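You operate a simulated robot arm through the tools that you are given. There is no shell and no other tool. Be economical: measure what you need, move in short steps, check, and stop when the job is done.

The job below is to be done with a simulated robot arm. You get a single attempt, and the scene is never put back.

Task
Change the cracked grey pad in the holder for the white one.
Fine: loosen the wing nut, drop the old pad in the WORN tray, push the new one home, then tighten the nut.

It is judged by the outcome, as a careful person would: the job done as asked, and still so three seconds after it is handed in. It fails if anything else is knocked over, pushed out of place, dropped, spilled or broken.

Robot
A 6-joint arm with a two-finger parallel gripper, fixed in place. Base frame: the origin is at the foot of the arm, x ahead of it, y to its left, z up; the work surface is at about z = 860. Readings come in mm, degrees, newtons and seconds.
With the tool pointing down near the work surface it reaches from about 240 to 640 mm from the base axis. Its first joint turns from -66.0 to 66.0 degrees. Payload 2.7 kg.
The TCP is the grasp point between the finger pads, 23 mm short of the fingertips. In the tool frame z runs along the fingers and y along their closing line. The gripper opens to 94 mm. The fingers are 38 mm wide and 10 mm thick; the gripper's body (54 by 96 mm) begins 39 mm behind the TCP.
Orientation is that of the tool frame in the base frame, as a unit quaternion [w, x, y, z]. With the fingers straight down and closing along the base's y, the tool's x points along the base's -x, its y along +y and its z along -z.

Tools
- The arm moves only by the tool move_arm. Its argument "steps" is a list of rows, each a list of 7 numbers: the shift along the base's x, y, z in mm, then the turn, a rotation vector about the base's x, y, z in degrees, then the finger opening in mm, from 0 to 94. In form: [[dx, dy, dz, rx, ry, rz, fingers], ...]. A call has 1 to 10 rows; each row shifts and turns the commanded pose from where the row before left it. Rows are played at 5 a second. More than 50 mm and 8.6 degrees between two rows, or a gripper value outside its range, and nothing of the call is played. Where a pose cannot be reached the arm comes as near as it can. A force on the tool above 70 N (or 10 N above the force at the start of the call, whichever is more), or a blocked arm, ends the call early, and 0.2 s more pass. Each finger travels about 45 mm/s and halts on what it meets, pressing with about 28 N; the grip force reading is that of the motor and also rises with nothing between the fingers. The clock runs only during rows and for 0.2 s after the last one: add rows that do not move to give the fingers time. The reply holds the time, the measured pose of the TCP, the force on the tool along the base axes, the opening and the grip force, in the units named above and with some noise, with the torque about the TCP (base axes, N m) and any sound that the robot's microphone picked up.
- Cameras (640 x 400 px; columns grow to the right, rows downward): "scene" is fixed at [81.2, -434.8, 1410.3]; the picture's right is [0.73, -0.68, 0.00], its down [-0.35, -0.37, -0.86] and it looks along [0.59, 0.63, -0.51] (base axes); focal length 339 px, centre (320, 200). "wrist" rides on the gripper at [86, 16, -75] in the tool frame; the picture's right is [-0.18, 0.98, 0.00], its down [-0.58, -0.11, -0.81] and it looks along [-0.79, -0.15, 0.59] (tool axes); focal length 243 px, centre (320, 200). There is no depth. A picture from a camera that has moved, and an enlarged one, comes with that camera's place and axes in the base frame and with its lens.
- grab_frame(camera): a new picture of that camera. It takes no simulated time.
- zoom(camera, box): a new picture of the part [left, top, right, bottom] of that camera's present view, enlarged. It takes no simulated time.
- finish_job(): hands the job in; it is judged then, once.

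Go step by step. Nothing tells you positions but the pictures and the camera data: compare them with the known pose of the tool, close in by small moves and look again before you grip or let go. The budget is 120 turns and 64 pictures, counting those below and the enlarged ones. Unless the task says otherwise, let go and move clear before handing in, and close with one line.

The tools are called as name(argument=value, ...) on one line, values as JSON. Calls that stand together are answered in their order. move_arm: Moves the arm, as the interface text tells. Its arguments: {"type":"object","properties":{"steps":{"type":"array","items":{"type":"array","items":{"type":"number"}}}},"required":["steps"]} The other tools are called the same way: grab_frame (camera) takes a picture; zoom (camera, box) takes an enlarged picture of a part of a camera's view; finish_job () hands the job in.

At the start:

```text
clock: 0.0
position: [423.7, -1.5, 1236.1]
tcp_rot: [0.001, 0.0, 1.0, 0.0]
force: [-0.3, -0.6, 0.4]
ft_torque: [-0.04, 0.03, 0.0]
finger_gap: 94.1
gripper_force: 0.0
```

scene: 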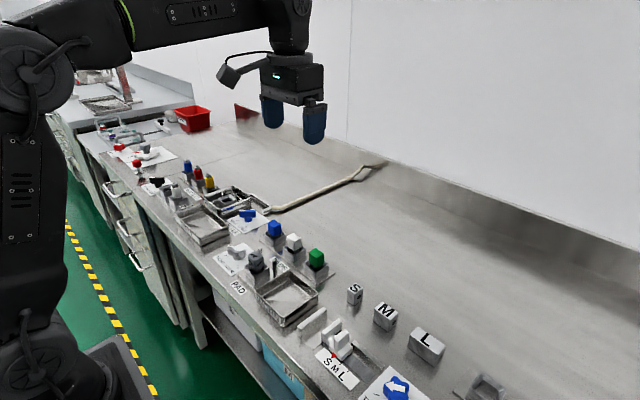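
wrist: 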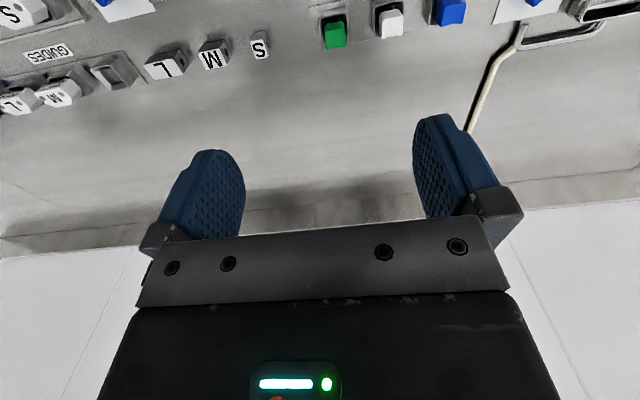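

I see a cluttered bench with a grey pad holder, coloured pads, and trays; I need closer views to identify them.

zoom(camera="scene", box=[200, 200, 360, 300])

zoom(camera="scene", box=[100, 120, 260, 220])

zoom(camera="scene", box=[280, 280, 460, 400])

```text
4.00 times, centred on (280, 250) of scene
camera zoom: at [81.2, -434.8, 1410.3], right [0.73, -0.68, 0.0], down [-0.35, -0.37, -0.86], along [0.59, 0.63, -0.51], focal length 1355 px, centre (480, 0)
```

zoom: 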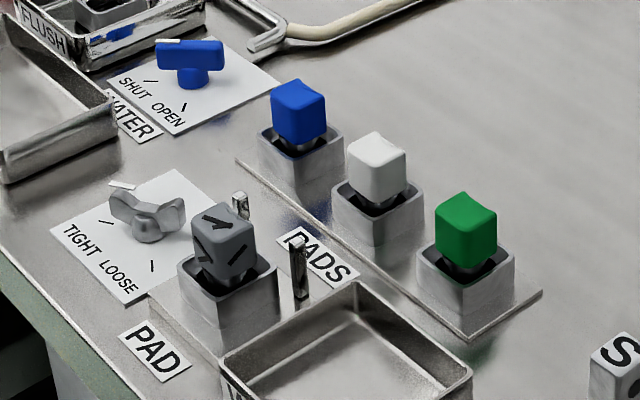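

```text
4.00 times, centred on (180, 170) of scene
camera zoom: at [81.2, -434.8, 1410.3], right [0.73, -0.68, 0.0], down [-0.35, -0.37, -0.86], along [0.59, 0.63, -0.51], focal length 1355 px, centre (880, 320)
```

zoom: 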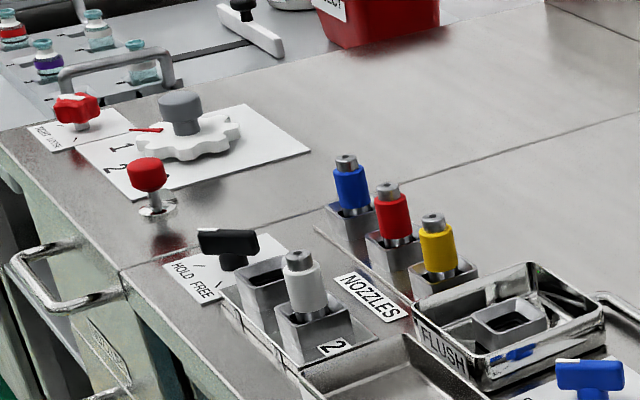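

```text
3.33 times, centred on (370, 340) of scene
camera zoom: at [81.2, -434.8, 1410.3], right [0.73, -0.68, 0.0], down [-0.35, -0.37, -0.86], along [0.59, 0.63, -0.51], focal length 1129 px, centre (153, -267)
```

zoom: 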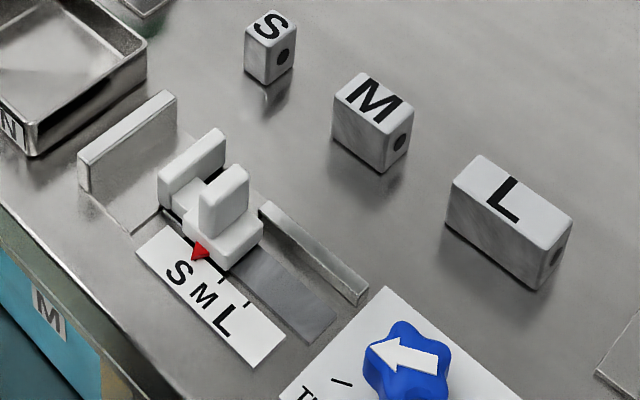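

The grey pad sits in its holder at roughly (365, 75), the wing nut at about (365, 158), and the white pad in the rack at about (473, 78). I'll shift back and lower so the wrist camera can see them.

move_arm(steps=[[-31, 23, -25, 0, 0, 0, 94], [-31, 23, -25, 0, 0, 0, 94], [-31, 23, -25, 0, 0, 0, 94], [-31, 23, -25, 0, 0, 0, 94], [0, 0, 0, 0, 0, 0, 94]])

grab_frame(camera="wrist")

```text
clock: 1.2
position: [300.1, 89.0, 1137.9]
tcp_rot: [0.001, 0.0, 1.0, 0.0]
force: [-0.7, -1.1, 0.1]
ft_torque: [0.01, -0.03, 0.02]
finger_gap: 93.8
gripper_force: 0.0
```

```text
58 pictures are left
camera wrist: at [213.8, 105.7, 1212.8], right [0.18, 0.98, 0.0], down [0.58, -0.11, 0.81], along [0.79, -0.15, -0.59], focal length 243 px, centre (320, 200)
```

wrist: 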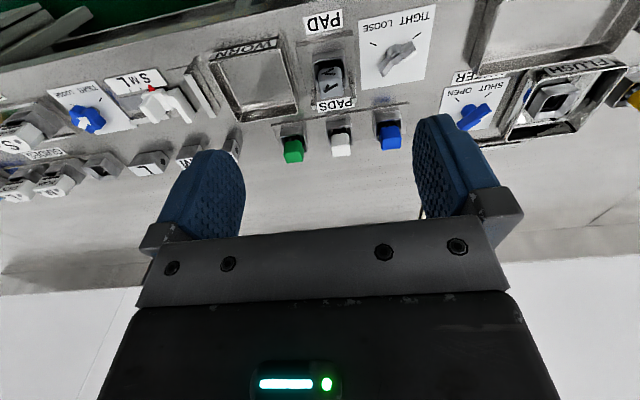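

The whole workstation is visible: WORN tray, pad holder, wing nut, rack. I'll zoom in to measure.

zoom(camera="wrist", box=[280, 0, 440, 100])

zoom(camera="wrist", box=[200, 30, 440, 180])

zoom(camera="scene", box=[225, 230, 305, 280])

```text
4.00 times, centred on (360, 50) of wrist
camera zoom: at [213.8, 105.7, 1212.8], right [0.18, 0.98, 0.0], down [0.58, -0.11, 0.81], along [0.79, -0.15, -0.59], focal length 970 px, centre (160, 800)
```

zoom: 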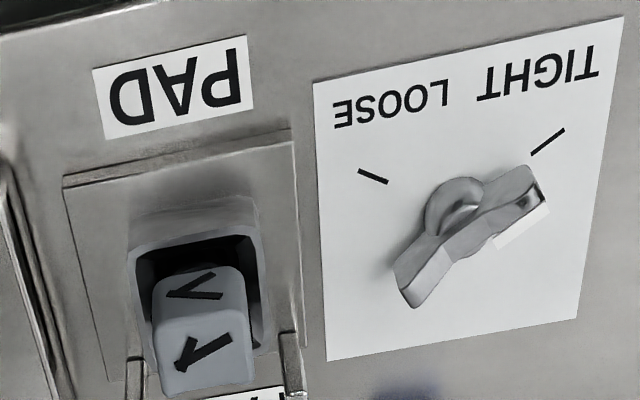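

```text
2.67 times, centred on (320, 105) of wrist
camera zoom: at [213.8, 105.7, 1212.8], right [0.18, 0.98, 0.0], down [0.58, -0.11, 0.81], along [0.79, -0.15, -0.59], focal length 647 px, centre (320, 453)
```

zoom: 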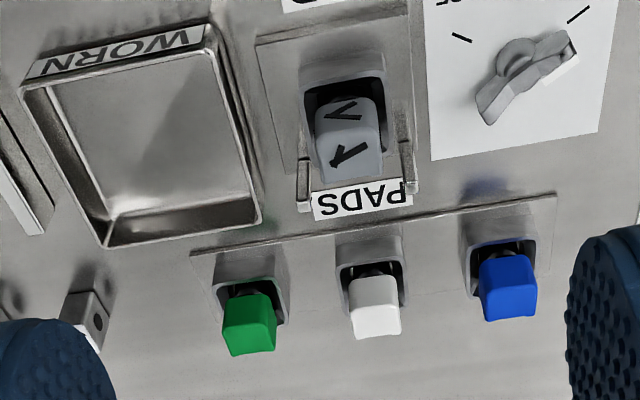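

```text
8.00 times, centred on (265, 255) of scene
camera zoom: at [81.2, -434.8, 1410.3], right [0.73, -0.68, 0.0], down [-0.35, -0.37, -0.86], along [0.59, 0.63, -0.51], focal length 2710 px, centre (760, -240)
```

zoom: 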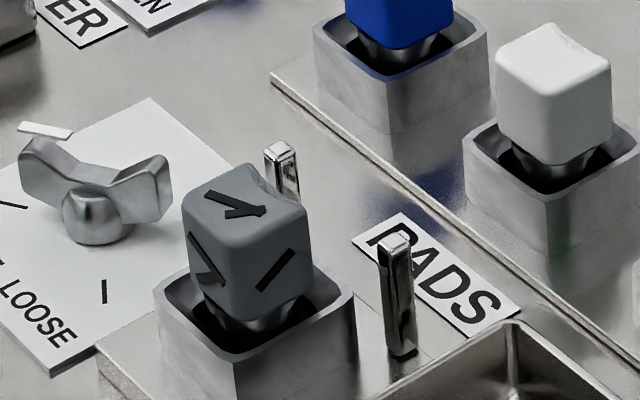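

Triangulated: wing nut hub at (374, 177) with its marked wing at TIGHT (top near z 895), grey pad top at (374, 89, 925), white pad top at (486, 90, 915). To loosen, the nut turns about +120° through -x. I'll move above the nut with the tool yawed -60°.

move_arm(steps=[[9.25, 11, -14, 0, 0, -7.5, 60], [9.25, 11, -14, 0, 0, -7.5, 60], [9.25, 11, -14, 0, 0, -7.5, 60], [9.25, 11, -14, 0, 0, -7.5, 60], [9.25, 11, -14, 0, 0, -7.5, 60], [9.25, 11, -14, 0, 0, -7.5, 60], [9.25, 11, -14, 0, 0, -7.5, 60], [9.25, 11, -14, 0, 0, -7.5, 60], [0, 0, 0, 0, 0, 0, 60]])

grab_frame(camera="wrist")

zoom(camera="scene", box=[180, 160, 340, 260])

```text
clock: 3.2
position: [374.1, 179.6, 1025.3]
tcp_rot: [0.001, 0.5, 0.866, -0.001]
force: [0.5, 0.3, 1.0]
ft_torque: [-0.02, 0.01, 0.01]
finger_gap: 59.7
gripper_force: 0.0
```

```text
54 pictures are left
camera wrist: at [345.2, 262.7, 1100.3], right [0.94, 0.33, 0.0], down [0.19, -0.56, 0.81], along [0.27, -0.76, -0.59], focal length 243 px, centre (320, 200)
```

wrist: 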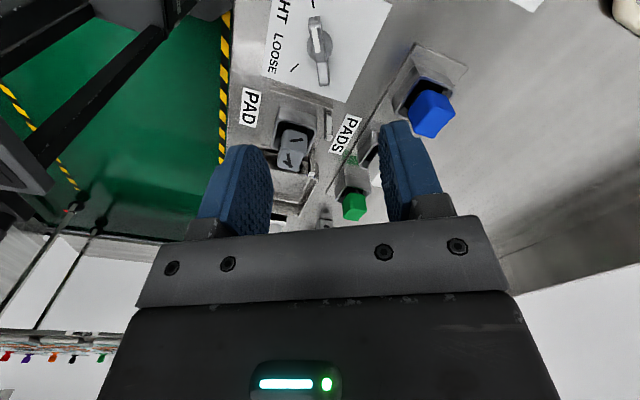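

```text
4.00 times, centred on (260, 210) of scene
camera zoom: at [81.2, -434.8, 1410.3], right [0.73, -0.68, 0.0], down [-0.35, -0.37, -0.86], along [0.59, 0.63, -0.51], focal length 1355 px, centre (560, 160)
```

zoom: 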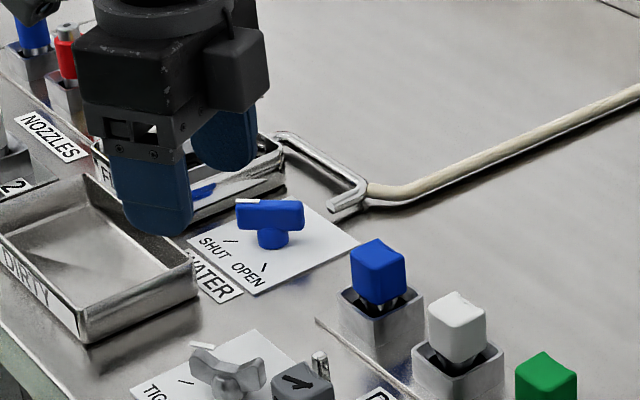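

The nut is in the wrist view; zooming in to verify its centre and angle.

zoom(camera="wrist", box=[240, 0, 400, 100])

```text
4.00 times, centred on (320, 50) of wrist
camera zoom: at [345.2, 262.7, 1100.3], right [0.94, 0.33, 0.0], down [0.19, -0.56, 0.81], along [0.27, -0.76, -0.59], focal length 970 px, centre (320, 800)
```

zoom: 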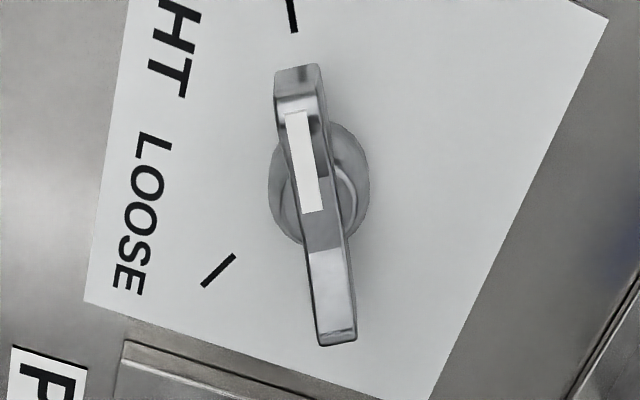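

Nut confirmed: centre about (374.5, 177), wing at 120°. I'll descend to z≈904 with fingers open around the wing, then check.

move_arm(steps=[[0.4, -2.2, -31, 0, 0, 0, 50], [0, 0, -30, 0, 0, 0, 40], [0, 0, -30, 0, 0, 0, 40], [0, 0, -30, 0, 0, 0, 40], [0, 0, 0, 0, 0, 0, 40]])

zoom(camera="scene", box=[190, 200, 310, 275])

grab_frame(camera="wrist")

```text
clock: 4.4
position: [372.2, 174.3, 901.6]
tcp_rot: [0.001, 0.5, 0.866, -0.001]
force: [0.2, 0.3, 0.2]
ft_torque: [0.01, 0.0, 0.0]
finger_gap: 39.8
gripper_force: 0.2
```

```text
5.33 times, centred on (250, 238) of scene
camera zoom: at [81.2, -434.8, 1410.3], right [0.73, -0.68, 0.0], down [-0.35, -0.37, -0.86], along [0.59, 0.63, -0.51], focal length 1806 px, centre (693, 0)
```

zoom: 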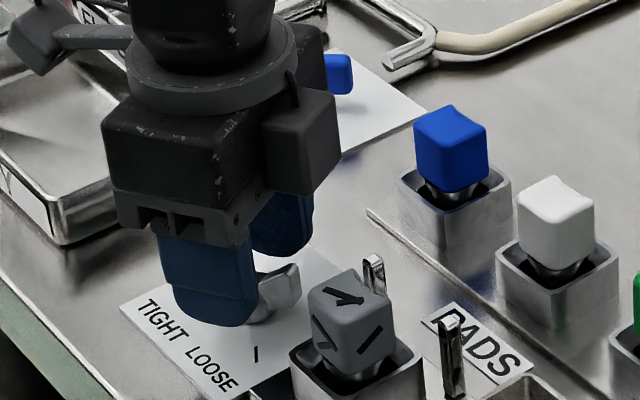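

```text
50 pictures are left
camera wrist: at [344.1, 257.6, 977.6], right [0.94, 0.33, 0.0], down [0.2, -0.56, 0.81], along [0.27, -0.76, -0.59], focal length 243 px, centre (320, 200)
```

wrist: 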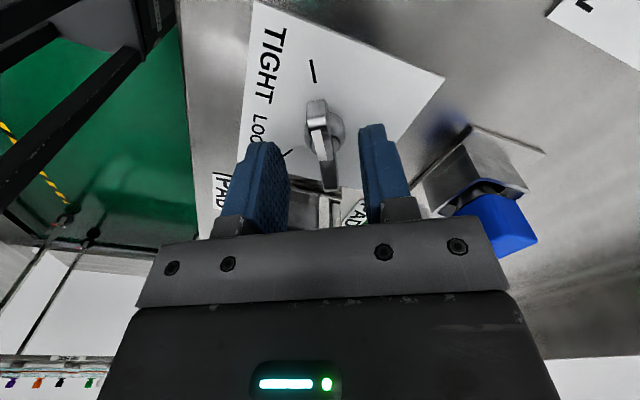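

The fingers straddle the wing. A small centring nudge, then close gently.

move_arm(steps=[[1.5, 2, 0, 0, 0, 0, 30], [0, 0, 0, 0, 0, 0, 20], [0, 0, 0, 0, 0, 0, 10], [0, 0, 0, 0, 0, 0, 4], [0, 0, 0, 0, 0, 0, 4]])

grab_frame(camera="wrist")

```text
clock: 5.6
position: [374.1, 176.9, 902.2]
tcp_rot: [0.001, 0.5, 0.866, 0.0]
force: [-0.5, 0.7, -0.2]
ft_torque: [-0.12, -0.01, -0.02]
finger_gap: 8.7
gripper_force: 44.5
```

```text
49 pictures are left
camera wrist: at [345.7, 260.2, 977.7], right [0.94, 0.33, 0.0], down [0.2, -0.56, 0.81], along [0.27, -0.76, -0.59], focal length 243 px, centre (320, 200)
```

wrist: 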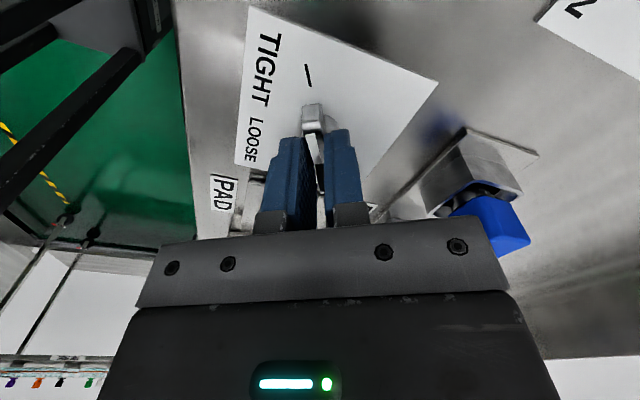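

Gripped the wing (8.7 mm). Now a first small turn counter-clockwise to test direction.

move_arm(steps=[[0, 0, 0, 0, 0, 6, 4], [0, 0, 0, 0, 0, 6, 4], [0, 0, 0, 0, 0, 6, 4]])

```text
clock: 6.4
position: [374.6, 177.6, 902.9]
tcp_rot: [0.0, 0.357, 0.934, -0.001]
force: [-10.8, 1.4, 0.9]
ft_torque: [-0.92, -0.99, -0.03]
finger_gap: 8.9
gripper_force: 44.9
```

Turning with low torque, slight sideways load; I'll relieve it toward -x and keep turning.

move_arm(steps=[[-1, 0, 0, 0, 0, 6, 4], [0, 0, 0, 0, 0, 6, 4], [0, 0, 0, 0, 0, 6, 4], [0, 0, 0, 0, 0, 6, 4]])

```text
clock: 7.4
position: [375.2, 176.4, 903.1]
tcp_rot: [0.0, 0.156, 0.988, -0.001]
force: [5.8, -19.5, -11.3]
ft_torque: [-0.1, 0.14, -0.01]
finger_gap: 8.5
gripper_force: 44.9
```

move_arm(steps=[[0, -1.2, 0, 0, 0, 6, 4], [0, 0, 0, 0, 0, 6, 4], [0, 0, 0, 0, 0, 6, 4]])

grab_frame(camera="wrist")

```text
clock: 8.2
position: [374.5, 176.1, 902.6]
tcp_rot: [0.001, -0.001, 1.0, 0.0]
force: [-0.2, -16.5, -16.1]
ft_torque: [-0.19, -1.37, -0.02]
finger_gap: 8.6
gripper_force: 45.3
```

```text
48 pictures are left
camera wrist: at [288.2, 192.6, 977.9], right [0.18, 0.98, 0.0], down [0.58, -0.11, 0.81], along [0.79, -0.15, -0.59], focal length 243 px, centre (320, 200)
```

wrist: 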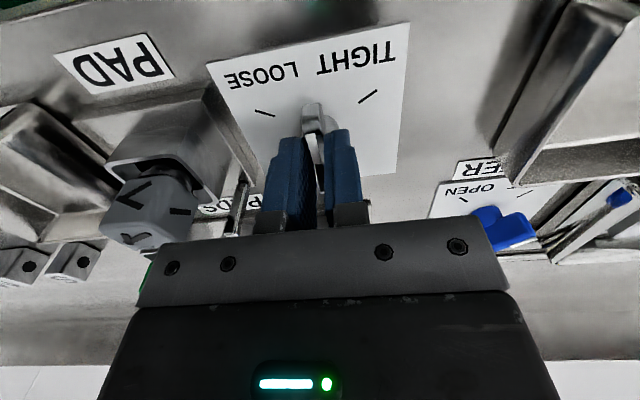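

move_arm(steps=[[0, -1, -0.7, 0, 0, 6, 4], [0, 0, 0, 0, 0, 6, 4], [0, 0, 0, 0, 0, 6, 4], [0, 0, 0, 0, 0, 6, 4]])

```text
clock: 9.2
position: [374.6, 175.8, 901.7]
tcp_rot: [0.0, -0.209, 0.978, 0.001]
force: [4.2, -1.1, -12.6]
ft_torque: [-0.62, 1.22, -0.01]
finger_gap: 9.0
gripper_force: 45.4
```

move_arm(steps=[[0, 0, -0.5, 0, 0, 6, 4], [0, 0, 0, 0, 0, 6, 4], [0, 0, 0, 0, 0, 6, 4], [0, 0, 0, 0, 0, 6, 4]])

```text
clock: 10.2
position: [375.0, 176.5, 903.3]
tcp_rot: [0.001, -0.408, 0.913, 0.001]
force: [-6.1, 8.8, -0.2]
ft_torque: [-0.8, 0.89, 0.0]
finger_gap: 8.8
gripper_force: 44.4
```

Nearly there: final 12°.

move_arm(steps=[[0, 0.4, 0, 0, 0, 6, 4], [0, 0, 0, 0, 0, 6, 4], [0, 0, 0, 0, 0, 1, 4]])

grab_frame(camera="wrist")

```text
clock: 11.0
position: [375.6, 176.6, 902.5]
tcp_rot: [0.001, -0.506, 0.863, 0.0]
force: [-20.7, 0.2, 21.0]
ft_torque: [0.51, -0.03, -0.89]
finger_gap: 8.9
gripper_force: 44.8
```

```text
47 pictures are left
camera wrist: at [318.8, 108.1, 977.7], right [-0.77, 0.64, 0.0], down [0.38, 0.45, 0.81], along [0.52, 0.62, -0.59], focal length 243 px, centre (320, 200)
```

wrist: 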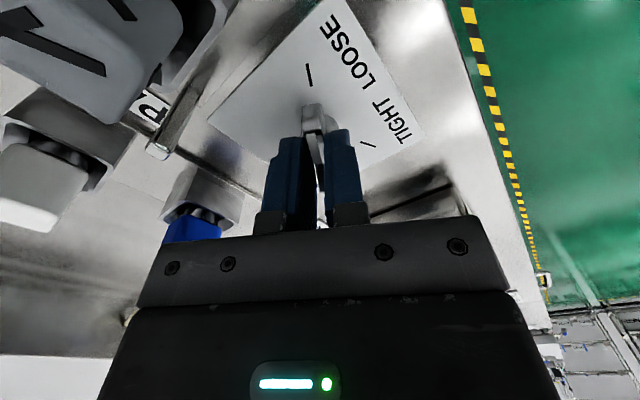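

The wing is at the LOOSE tick and a stop torque shows. Release and lift, then look.

move_arm(steps=[[0, 0, 0, 0, 0, 0, 20], [0, 0, 0, 0, 0, 0, 40], [0, 0, 0, 0, 0, 0, 40], [0, 0, 25, 0, 0, 0, 40], [0, 0, 40, 0, 0, 0, 40], [0, 0, 40, 0, 0, 0, 60]])

grab_frame(camera="wrist")

```text
clock: 12.4
position: [375.5, 175.3, 1006.4]
tcp_rot: [0.0, -0.507, 0.862, 0.002]
force: [-0.4, 0.3, -0.7]
ft_torque: [-0.01, 0.02, 0.01]
finger_gap: 60.0
gripper_force: 0.1
```

```text
46 pictures are left
camera wrist: at [319.2, 107.1, 1082.3], right [-0.77, 0.64, 0.0], down [0.38, 0.46, 0.81], along [0.51, 0.62, -0.59], focal length 243 px, centre (320, 200)
```

wrist: 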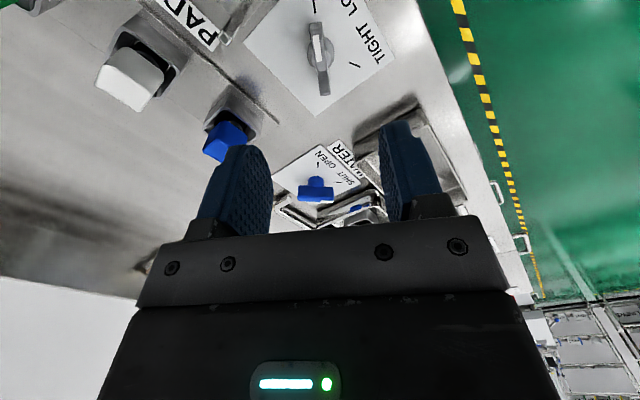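

The nut reads LOOSE. Next: yaw back to straight and go above the grey pad at about (374.5, 89).

move_arm(steps=[[-9, -10.7, 6, 0, 0, -7.6, 60], [-9, -10.7, 6, 0, 0, -7.6, 60], [-9, -10.7, 6, 0, 0, -7.6, 60], [-9, -10.7, 6, 0, 0, -7.6, 60], [-9, -10.7, 6, 0, 0, -7.6, 60], [-9, -10.7, 6, 0, 0, -7.6, 60], [-9, -10.7, 6, 0, 0, -7.6, 60], [-8, -10.7, 6, 0, 0, -7.8, 60], [0, 0, 0, 0, 0, 0, 60]])

zoom(camera="wrist", box=[200, 0, 440, 150])

```text
clock: 14.4
position: [304.4, 91.3, 1054.7]
tcp_rot: [0.0, 0.001, 1.0, -0.001]
force: [-0.6, 0.2, 0.0]
ft_torque: [-0.03, 0.02, -0.01]
finger_gap: 59.8
gripper_force: 0.0
```

```text
2.67 times, centred on (320, 75) of wrist
camera zoom: at [217.8, 107.4, 1130.1], right [0.19, 0.98, 0.0], down [0.58, -0.11, 0.81], along [0.79, -0.15, -0.59], focal length 647 px, centre (320, 533)
```

zoom: 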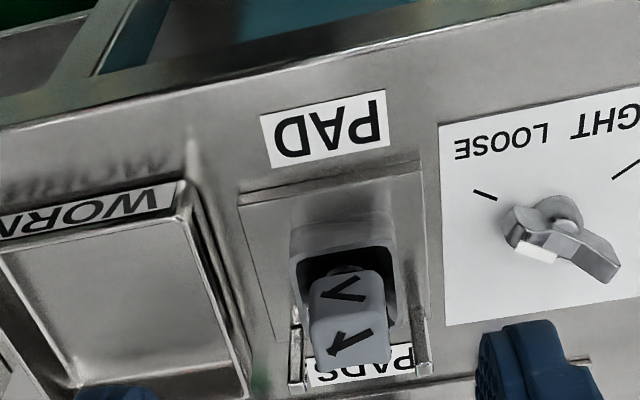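

Pad confirmed at (373.5, 89.5), with pad body z≈900–925 and socket rim ≈895. Moving over it and down to z≈935 for a look.

move_arm(steps=[[35, -0.8, -10, 0, 0, 0, 54], [34.5, -0.8, -30, 0, 0, 0, 54], [0, 0, -40, 0, 0, 0, 54], [0, 0, -35, 0, 0, 0, 54], [0, 0, 0, 0, 0, 0, 54]])

grab_frame(camera="wrist")

zoom(camera="scene", box=[210, 200, 330, 275])

```text
clock: 15.6
position: [372.6, 89.6, 938.6]
tcp_rot: [0.001, 0.0, 1.0, 0.001]
force: [-1.0, -0.2, -0.5]
ft_torque: [-0.03, 0.02, 0.01]
finger_gap: 54.2
gripper_force: 0.0
```

```text
44 pictures are left
camera wrist: at [286.5, 105.0, 1014.5], right [0.18, 0.98, 0.0], down [0.58, -0.11, 0.81], along [0.79, -0.15, -0.59], focal length 243 px, centre (320, 200)
```

wrist: 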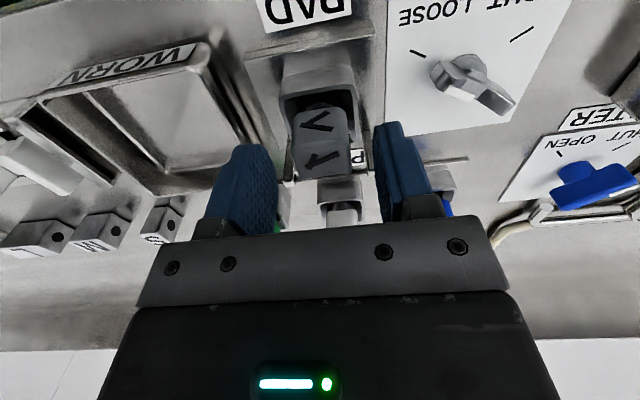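

```text
5.33 times, centred on (270, 238) of scene
camera zoom: at [81.2, -434.8, 1410.3], right [0.73, -0.68, 0.0], down [-0.35, -0.37, -0.86], along [0.59, 0.63, -0.51], focal length 1806 px, centre (587, 0)
```

zoom: 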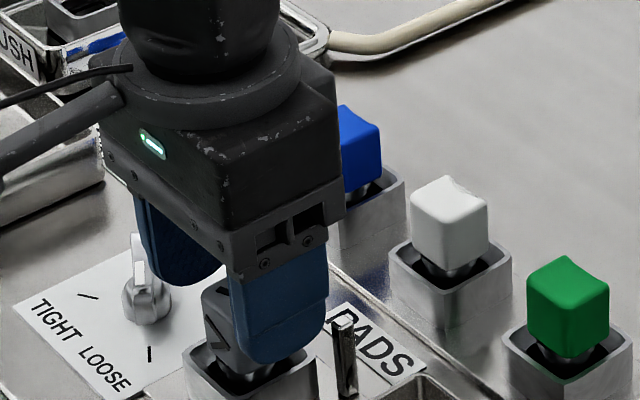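

Aligned. Lower to z≈924 and close on the grey pad.

move_arm(steps=[[1, 0, -15, 0, 0, 0, 54], [0, 0, 0, 0, 0, 0, 40], [0, 0, 0, 0, 0, 0, 24], [0, 0, 0, 0, 0, 0, 24], [0, 0, 0, 0, 0, 0, 24]])

zoom(camera="scene", box=[210, 200, 330, 275])

```text
clock: 16.8
position: [374.4, 89.5, 923.5]
tcp_rot: [0.001, 0.0, 1.0, 0.001]
force: [0.0, 6.9, -2.4]
ft_torque: [0.19, 0.03, 0.03]
finger_gap: 29.1
gripper_force: 27.8
```

```text
5.33 times, centred on (270, 238) of scene
camera zoom: at [81.3, -434.6, 1410.4], right [0.73, -0.68, 0.0], down [-0.35, -0.37, -0.86], along [0.59, 0.63, -0.51], focal length 1806 px, centre (587, 0)
```

zoom: 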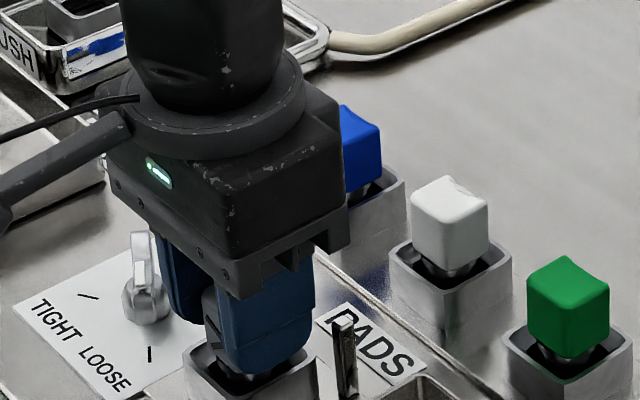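

Gripped at 29.1 mm. Lift straight up slowly.

move_arm(steps=[[0, 0.5, 3, 0, 0, 0, 24], [0, 0, 4, 0, 0, 0, 24], [0, 0, 6, 0, 0, 0, 24], [0, 0, 8, 0, 0, 0, 24]])

```text
clock: 17.8
position: [372.8, 89.5, 945.4]
tcp_rot: [0.0, 0.0, 1.0, 0.0]
force: [1.2, 0.5, -1.0]
ft_torque: [0.03, -0.02, -0.01]
finger_gap: 29.4
gripper_force: 27.5
```

move_arm(steps=[[0, 0, 15, 0, 0, 0, 24], [0, 0, 20, 0, 0, 0, 24], [0, 0, 20, 0, 0, 0, 24], [0, 0, 0, 0, 0, 0, 24]])

zoom(camera="scene", box=[210, 200, 330, 275])

grab_frame(camera="wrist")

```text
clock: 18.8
position: [371.0, 89.8, 1003.2]
tcp_rot: [0.001, 0.001, 1.0, 0.0]
force: [0.5, -0.5, 0.5]
ft_torque: [0.01, 0.0, 0.01]
finger_gap: 29.2
gripper_force: 28.3
```

```text
5.33 times, centred on (270, 238) of scene
camera zoom: at [81.2, -434.8, 1410.3], right [0.73, -0.68, 0.0], down [-0.35, -0.37, -0.86], along [0.59, 0.63, -0.51], focal length 1806 px, centre (587, 0)
```

zoom: 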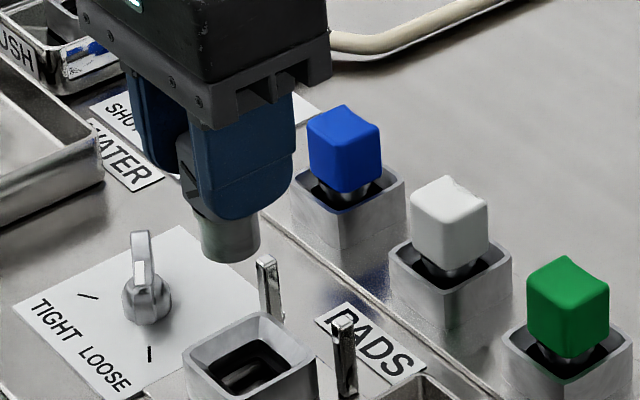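

```text
40 pictures are left
camera wrist: at [286.3, 106.1, 1078.9], right [0.18, 0.98, 0.0], down [0.58, -0.11, 0.81], along [0.79, -0.15, -0.59], focal length 243 px, centre (320, 200)
```

wrist: 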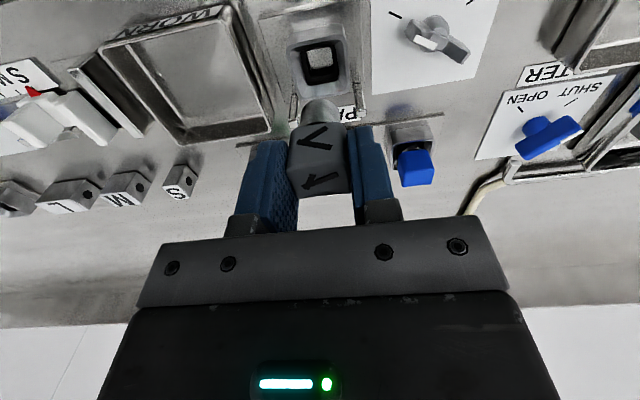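

The old pad is out with a stem of about 18 mm. WORN tray centre is about (378, -16); moving above it, then lowering.

move_arm(steps=[[2, -36, 0, 0, 0, 0, 24], [2, -35, 0, 0, 0, 0, 24], [2, -35, 0, 0, 0, 0, 24], [0, 0, -40, 0, 0, 0, 24], [0, 0, -40, 0, 0, 0, 24], [0, 0, 0, 0, 0, 0, 24]])

zoom(camera="scene", box=[220, 230, 380, 330])

grab_frame(camera="wrist")

```text
clock: 20.2
position: [379.7, -14.6, 922.0]
tcp_rot: [0.001, 0.0, 1.0, 0.0]
force: [-0.5, 0.2, -1.0]
ft_torque: [0.01, 0.01, -0.03]
finger_gap: 29.3
gripper_force: 28.0
```

```text
4.00 times, centred on (300, 280) of scene
camera zoom: at [81.2, -434.8, 1410.3], right [0.73, -0.68, 0.0], down [-0.35, -0.37, -0.86], along [0.59, 0.63, -0.51], focal length 1355 px, centre (400, -120)
```

zoom: 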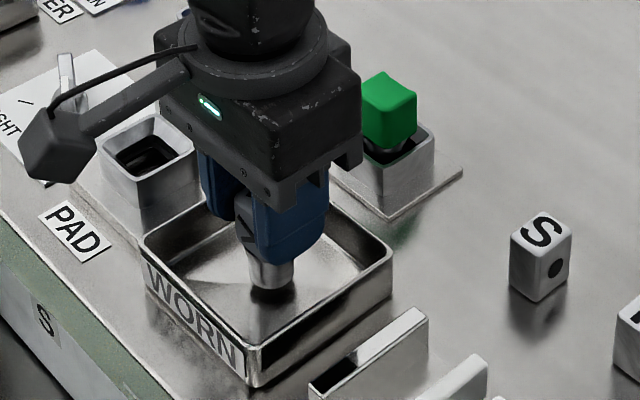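

```text
38 pictures are left
camera wrist: at [293.0, 0.7, 997.3], right [0.18, 0.98, 0.0], down [0.58, -0.11, 0.81], along [0.79, -0.15, -0.59], focal length 243 px, centre (320, 200)
```

wrist: 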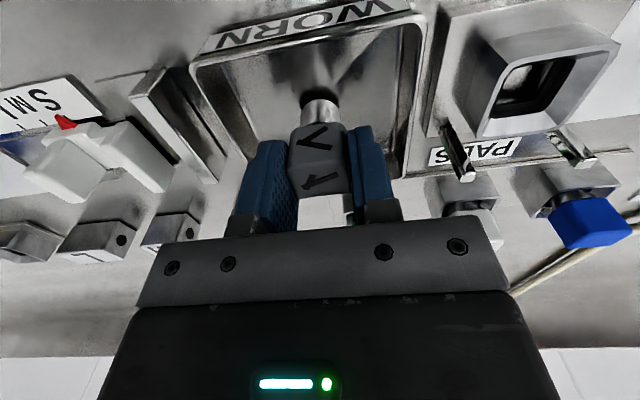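

Well centred over the tray floor. Lower slowly until the stem touches.

move_arm(steps=[[0, 0, -4, 0, 0, 0, 24], [0, 0, -3, 0, 0, 0, 24], [0, 0, -3, 0, 0, 0, 24], [0, 0, 0, 0, 0, 0, 24]])

```text
clock: 21.2
position: [382.6, -15.5, 914.7]
tcp_rot: [0.006, -0.001, 1.0, -0.001]
force: [-2.4, 4.1, 45.3]
ft_torque: [0.17, 0.11, -0.01]
finger_gap: 29.8
gripper_force: 27.7
```

Touching the floor; ease up slightly and release.

move_arm(steps=[[0, 0, 2.5, 0, 0, 0, 24], [0, 0, 0, 0, 0, 0, 30], [0, 0, 0, 0, 0, 0, 38], [0, 0, 0, 0, 0, 0, 46], [0, 0, 0, 0, 0, 0, 46], [0, 0, 30, 0, 0, 0, 46], [0, 0, 40, 0, 0, 0, 50], [0, 0, 30, 0, 0, 0, 50]])

grab_frame(camera="wrist")

```text
clock: 23.0
position: [376.0, -16.9, 1016.8]
tcp_rot: [0.001, 0.0, 1.0, 0.001]
force: [-0.3, 0.2, -0.3]
ft_torque: [0.02, 0.0, -0.01]
finger_gap: 49.8
gripper_force: 0.1
```

```text
37 pictures are left
camera wrist: at [290.3, -1.8, 1091.1], right [0.18, 0.98, 0.0], down [0.58, -0.11, 0.81], along [0.79, -0.15, -0.59], focal length 243 px, centre (320, 200)
```

wrist: 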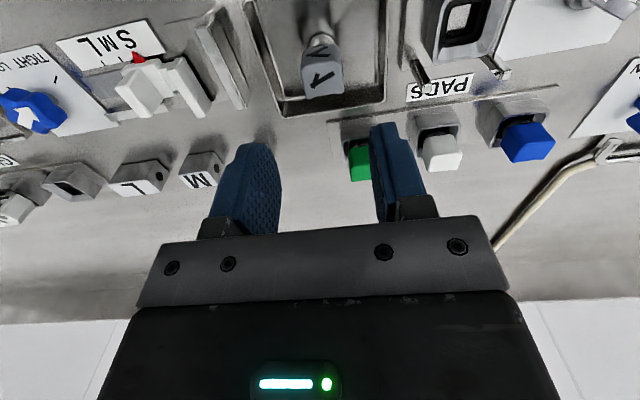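

The grey pad is in the WORN tray. Now toward the white pad, pausing short of it to remeasure.

move_arm(steps=[[0, 36, 0, 0, 0, 0, 50], [0, 36, 0, 0, 0, 0, 50], [20, 35, 0, 0, 0, 0, 50], [20, 0, 0, 0, 0, 0, 50], [0, 0, 0, 0, 0, 0, 50]])

grab_frame(camera="wrist")

zoom(camera="wrist", box=[240, 60, 400, 160])

zoom(camera="scene", box=[240, 220, 360, 295])

```text
clock: 24.2
position: [416.1, 89.6, 1012.6]
tcp_rot: [0.0, -0.001, 1.0, 0.0]
force: [-0.2, -0.7, 0.1]
ft_torque: [0.01, -0.02, -0.02]
finger_gap: 49.8
gripper_force: 0.1
```

```text
36 pictures are left
camera wrist: at [330.6, 106.4, 1087.9], right [0.18, 0.98, 0.0], down [0.58, -0.11, 0.81], along [0.79, -0.15, -0.59], focal length 243 px, centre (320, 200)
```

wrist: 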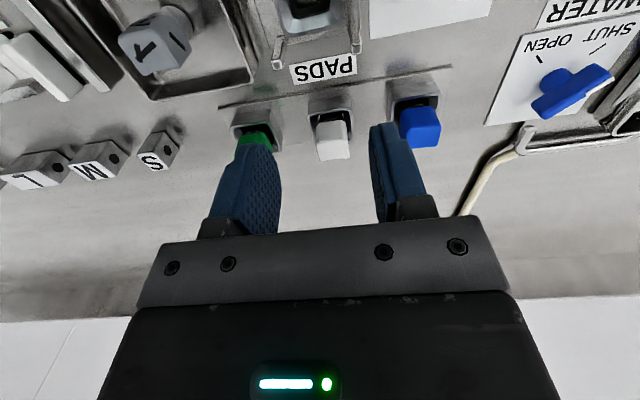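

```text
4.00 times, centred on (320, 110) of wrist
camera zoom: at [330.6, 106.4, 1087.9], right [0.18, 0.98, 0.0], down [0.58, -0.11, 0.81], along [0.79, -0.15, -0.59], focal length 970 px, centre (320, 560)
```

zoom: 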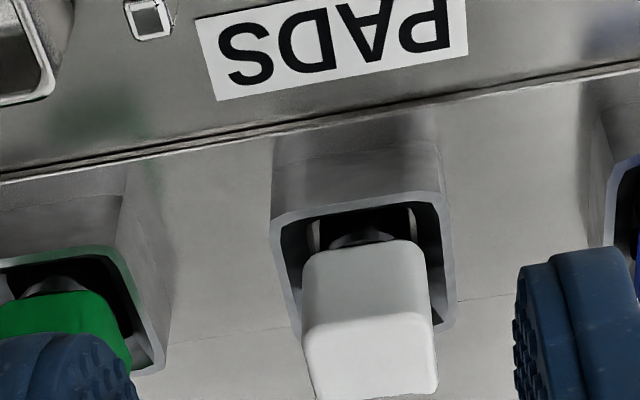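

```text
5.33 times, centred on (300, 258) of scene
camera zoom: at [81.2, -434.8, 1410.3], right [0.73, -0.68, 0.0], down [-0.35, -0.37, -0.86], along [0.59, 0.63, -0.51], focal length 1806 px, centre (427, -107)
```

zoom: 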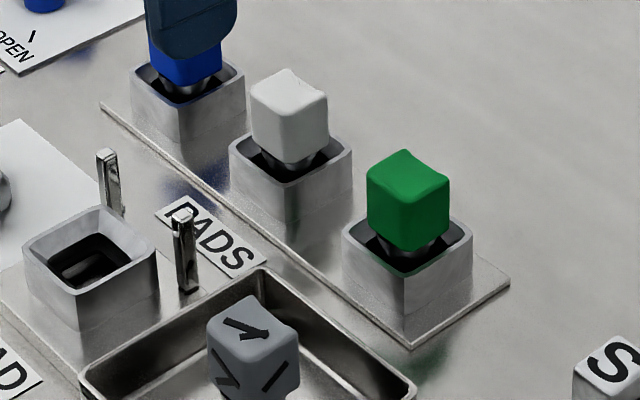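

White pad confirmed at (486, 89.7), top z≈915. Move over and descend to just above the grip height.

move_arm(steps=[[35, 0, 0, 0, 0, 0, 50], [35, 0, 0, 0, 0, 0, 50], [0, 0, -40, 0, 0, 0, 50], [0, 0, -40, 0, 0, 0, 50], [0, 0, 0, 0, 0, 0, 50]])

zoom(camera="wrist", box=[220, 80, 420, 205])

zoom(camera="scene", box=[240, 200, 360, 275])

```text
clock: 25.4
position: [488.9, 92.4, 931.6]
tcp_rot: [0.002, 0.0, 1.0, 0.0]
force: [-0.1, 0.1, 0.4]
ft_torque: [-0.02, 0.0, -0.02]
finger_gap: 50.1
gripper_force: 0.0
```

```text
3.20 times, centred on (320, 142) of wrist
camera zoom: at [402.9, 108.0, 1008.5], right [0.18, 0.98, 0.0], down [0.58, -0.11, 0.81], along [0.79, -0.15, -0.59], focal length 776 px, centre (320, 384)
```

zoom: 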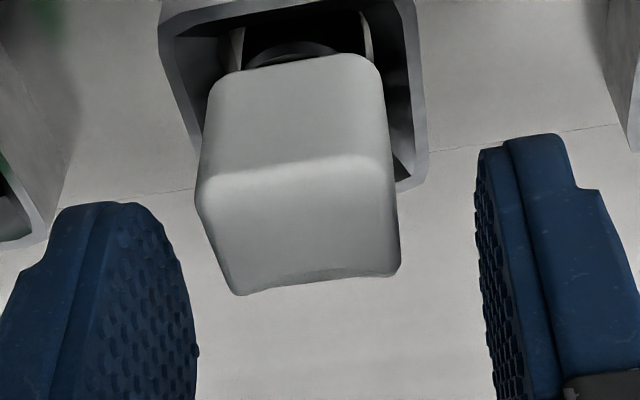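

```text
5.33 times, centred on (300, 238) of scene
camera zoom: at [81.2, -434.8, 1410.3], right [0.73, -0.68, 0.0], down [-0.35, -0.37, -0.86], along [0.59, 0.63, -0.51], focal length 1806 px, centre (427, 0)
```

zoom: 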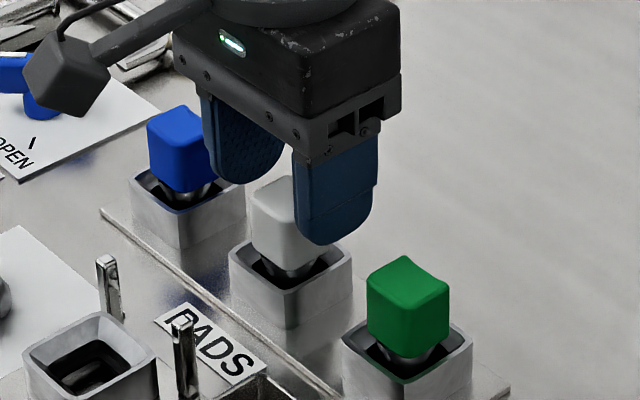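

Pad measures (485.5, 89); I'll correct by (-3, -3), lower, and close.

move_arm(steps=[[-3, -3, 0, 0, 0, 0, 50], [0, 0, -16.5, 0, 0, 0, 50], [0, 0, 0, 0, 0, 0, 38], [0, 0, 0, 0, 0, 0, 24], [0, 0, 0, 0, 0, 0, 24], [0, 0, 0, 0, 0, 0, 24]])

zoom(camera="scene", box=[240, 200, 360, 275])

```text
clock: 26.8
position: [485.6, 88.2, 914.7]
tcp_rot: [0.0, 0.0, 1.0, 0.0]
force: [-0.6, 2.6, 1.0]
ft_torque: [0.1, -0.03, -0.02]
finger_gap: 29.0
gripper_force: 28.0
```

```text
5.33 times, centred on (300, 238) of scene
camera zoom: at [81.2, -434.8, 1410.3], right [0.73, -0.68, 0.0], down [-0.35, -0.37, -0.86], along [0.59, 0.63, -0.51], focal length 1806 px, centre (427, 0)
```

zoom: 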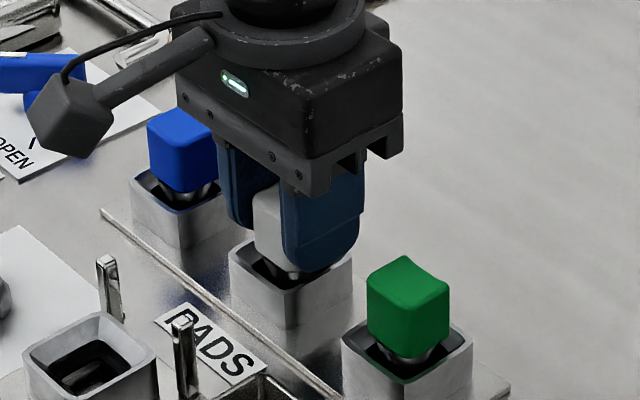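

Gripped. Lift straight up, then move back above the holder.

move_arm(steps=[[0, 0, 4, 0, 0, 0, 24], [0, 0, 8, 0, 0, 0, 24], [0, 0, 25, 0, 0, 0, 24], [0, 0, 40, 0, 0, 0, 24], [-38, 0.5, 0, 0, 0, 0, 24], [-37, 0.5, 0, 0, 0, 0, 24], [-37, 0.5, 0, 0, 0, 0, 24], [0, 0, 0, 0, 0, 0, 24]])

grab_frame(camera="wrist")

zoom(camera="scene", box=[220, 200, 340, 275])

```text
clock: 28.6
position: [375.8, 91.7, 993.8]
tcp_rot: [0.001, 0.0, 1.0, 0.0]
force: [-0.2, 0.3, -1.6]
ft_torque: [-0.01, -0.02, 0.0]
finger_gap: 29.2
gripper_force: 28.4
```

```text
30 pictures are left
camera wrist: at [288.0, 107.1, 1069.2], right [0.18, 0.98, 0.0], down [0.58, -0.11, 0.81], along [0.79, -0.15, -0.59], focal length 243 px, centre (320, 200)
```

wrist: 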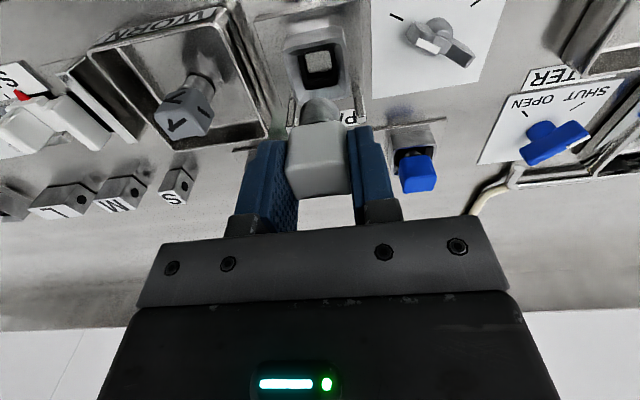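

```text
5.33 times, centred on (280, 238) of scene
camera zoom: at [81.2, -434.8, 1410.3], right [0.73, -0.68, 0.0], down [-0.35, -0.37, -0.86], along [0.59, 0.63, -0.51], focal length 1806 px, centre (533, 0)
```

zoom: 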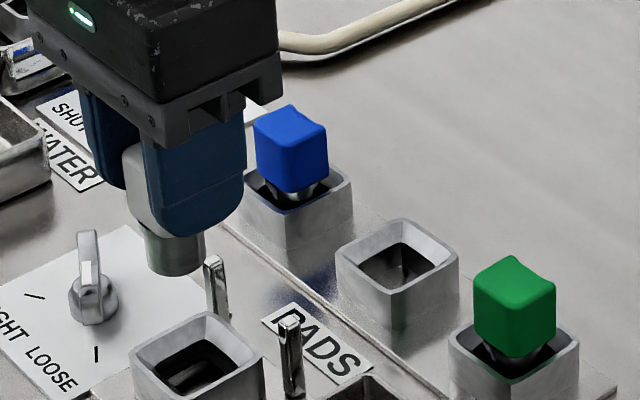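

Let me measure the holder's hole relative to the stem.

zoom(camera="wrist", box=[240, 0, 400, 100])

move_arm(steps=[[0, 0, 0, 0, 0, 0, 24]])

```text
4.00 times, centred on (320, 50) of wrist
camera zoom: at [288.0, 107.1, 1069.2], right [0.18, 0.98, 0.0], down [0.58, -0.11, 0.81], along [0.79, -0.15, -0.59], focal length 970 px, centre (320, 800)
```

zoom: 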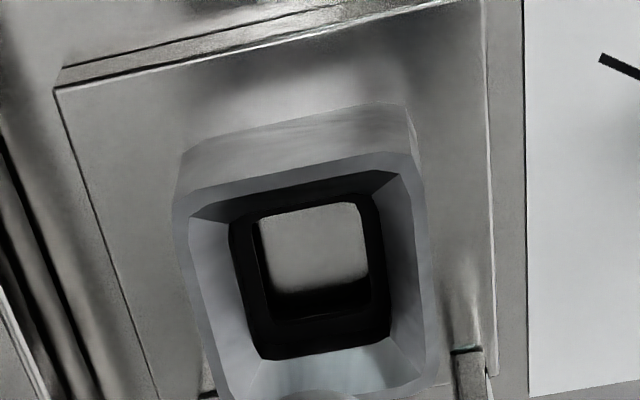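

```text
clock: 29.0
position: [374.9, 91.8, 992.9]
tcp_rot: [0.001, 0.0, 1.0, 0.001]
force: [-0.3, -0.6, -0.9]
ft_torque: [0.0, -0.01, 0.02]
finger_gap: 29.6
gripper_force: 28.0
```

Hole centre ≈ (372.5, 89.6); I shift slightly and descend to just above the funnel.

move_arm(steps=[[-0.7, -1.8, -25, 0, 0, 0, 24], [0, 0, -22, 0, 0, 0, 24], [0, 0, 0, 0, 0, 0, 24]])

zoom(camera="scene", box=[220, 210, 320, 273])

zoom(camera="wrist", box=[240, 50, 400, 150])

```text
clock: 29.8
position: [372.8, 86.1, 946.6]
tcp_rot: [0.0, 0.0, 1.0, 0.001]
force: [-0.4, 0.4, 0.0]
ft_torque: [0.01, 0.03, -0.04]
finger_gap: 29.2
gripper_force: 28.1
```

```text
6.35 times, centred on (270, 242) of scene
camera zoom: at [81.2, -434.8, 1410.3], right [0.73, -0.68, 0.0], down [-0.35, -0.37, -0.86], along [0.59, 0.63, -0.51], focal length 2150 px, centre (638, -64)
```

zoom: 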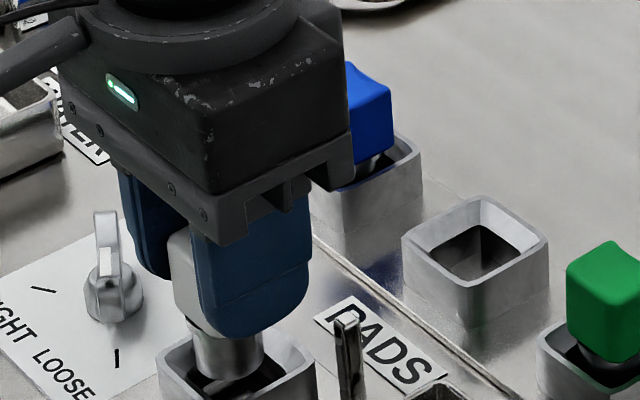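

```text
4.00 times, centred on (320, 100) of wrist
camera zoom: at [286.4, 102.2, 1022.2], right [0.18, 0.98, 0.0], down [0.58, -0.11, 0.81], along [0.79, -0.15, -0.59], focal length 970 px, centre (320, 600)
```

zoom: 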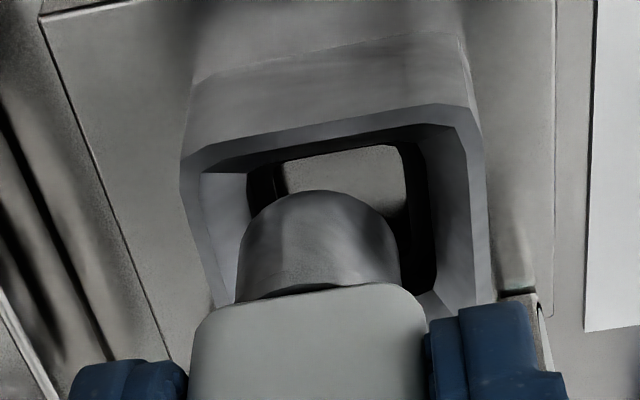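

The stem sits about 3 mm toward -y of the hole; correcting and re-checking.

move_arm(steps=[[0.8, 3.2, 0, 0, 0, 0, 24], [0, 0, 0, 0, 0, 0, 24]])

zoom(camera="wrist", box=[240, 50, 400, 150])

```text
clock: 30.4
position: [373.9, 90.3, 947.1]
tcp_rot: [0.0, 0.0, 1.0, 0.0]
force: [-0.8, -0.1, 0.5]
ft_torque: [-0.01, -0.02, -0.01]
finger_gap: 29.4
gripper_force: 28.0
```

```text
4.00 times, centred on (320, 100) of wrist
camera zoom: at [287.5, 105.5, 1022.5], right [0.18, 0.98, 0.0], down [0.58, -0.11, 0.81], along [0.79, -0.15, -0.59], focal length 970 px, centre (320, 600)
```

zoom: 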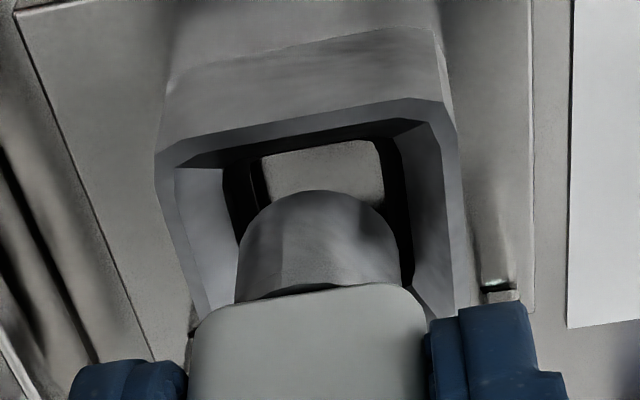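

Centred. Descend in small steps watching force.

move_arm(steps=[[0, 0, -5, 0, 0, 0, 24], [0, 0, -4, 0, 0, 0, 24], [0, 0, -3, 0, 0, 0, 24], [0, 0, 0, 0, 0, 0, 24]])

```text
clock: 31.4
position: [374.4, 90.2, 934.8]
tcp_rot: [0.001, 0.0, 1.0, 0.0]
force: [3.4, -0.4, 0.5]
ft_torque: [0.01, -0.21, -0.02]
finger_gap: 29.4
gripper_force: 27.8
```

move_arm(steps=[[0.5, 0, -3, 0, 0, 0, 24], [0, 0, -3, 0, 0, 0, 24], [0, 0, -2, 0, 0, 0, 24], [0, 0, 0, 0, 0, 0, 24]])

```text
clock: 32.4
position: [375.0, 90.4, 928.1]
tcp_rot: [0.0, 0.0, 1.0, 0.0]
force: [-0.5, 0.2, -1.2]
ft_torque: [0.0, 0.0, -0.01]
finger_gap: 29.5
gripper_force: 28.3
```

move_arm(steps=[[0, 0, -2, 0, 0, 0, 24], [0, 0, -2, 0, 0, 0, 24], [0, 0, -1, 0, 0, 0, 24], [0, 0, 0, 0, 0, 0, 24]])

```text
clock: 33.4
position: [374.9, 90.9, 922.5]
tcp_rot: [0.001, 0.0, 1.0, -0.001]
force: [-8.1, -1.0, 23.2]
ft_torque: [-0.04, 0.46, -0.03]
finger_gap: 29.4
gripper_force: 28.0
```

Contact at the expected height; press a bit further to seat it home.

move_arm(steps=[[-0.5, 0, -1, 0, 0, 0, 24], [0, 0, -0.7, 0, 0, 0, 24], [0, 0, 0, 0, 0, 0, 24]])

zoom(camera="scene", box=[220, 220, 320, 283])

```text
clock: 34.2
position: [376.3, 89.8, 921.3]
tcp_rot: [0.003, 0.001, 1.0, -0.001]
force: [-11.3, -6.6, 45.3]
ft_torque: [-0.18, 0.11, 0.0]
finger_gap: 29.6
gripper_force: 27.2
```

```text
6.35 times, centred on (270, 252) of scene
camera zoom: at [80.4, -435.1, 1410.3], right [0.73, -0.68, 0.0], down [-0.35, -0.37, -0.86], along [0.59, 0.63, -0.51], focal length 2150 px, centre (638, -127)
```

zoom: 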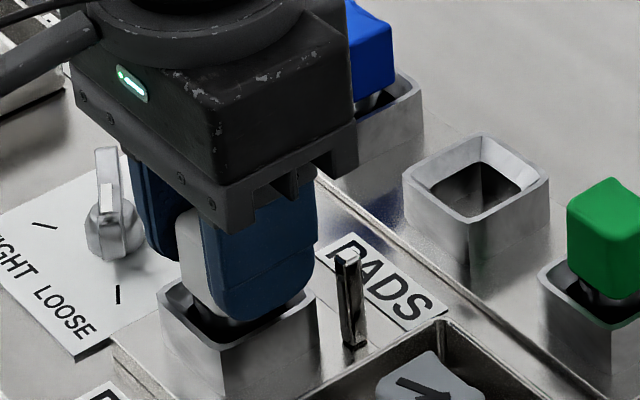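

Seated on the stop. Ease off, release and lift, then compare its height with the others.

move_arm(steps=[[0, 0, 1.7, 0, 0, 0, 24], [0, 0, 0, 0, 0, 0, 34], [0, 0, 0, 0, 0, 0, 44], [0, 0, 0, 0, 0, 0, 52], [0, 0, 20, 0, 0, 0, 52], [0, 0, 40, 0, 0, 0, 52], [-35, 0, 30, 0, 0, 0, 52], [-35, 0, 30, 0, 0, 0, 52], [0, 0, 0, 0, 0, 0, 52]])

zoom(camera="scene", box=[220, 220, 340, 295])

zoom(camera="wrist", box=[200, 0, 440, 150])

```text
clock: 36.2
position: [302.4, 93.5, 1043.6]
tcp_rot: [0.0, -0.001, 1.0, 0.0]
force: [0.2, 0.4, 0.1]
ft_torque: [0.04, -0.03, -0.01]
finger_gap: 52.0
gripper_force: 0.1
```

```text
5.33 times, centred on (280, 258) of scene
camera zoom: at [81.2, -434.8, 1410.3], right [0.73, -0.68, 0.0], down [-0.35, -0.37, -0.86], along [0.59, 0.63, -0.51], focal length 1806 px, centre (533, -107)
```

zoom: 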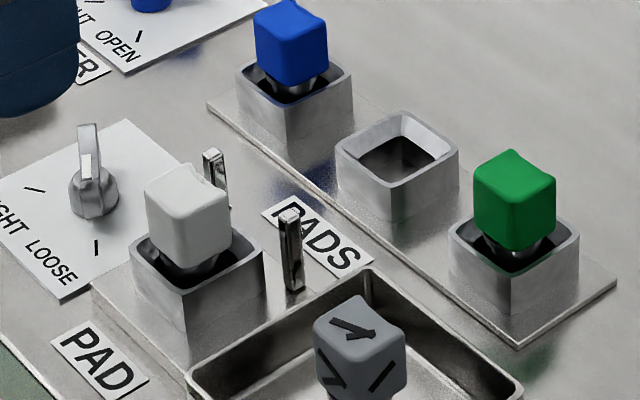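

```text
2.67 times, centred on (320, 75) of wrist
camera zoom: at [215.6, 109.5, 1118.6], right [0.18, 0.98, 0.0], down [0.58, -0.11, 0.81], along [0.79, -0.15, -0.59], focal length 647 px, centre (320, 533)
```

zoom: 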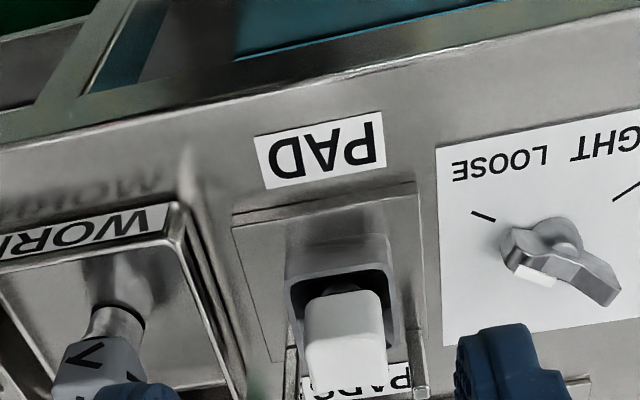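

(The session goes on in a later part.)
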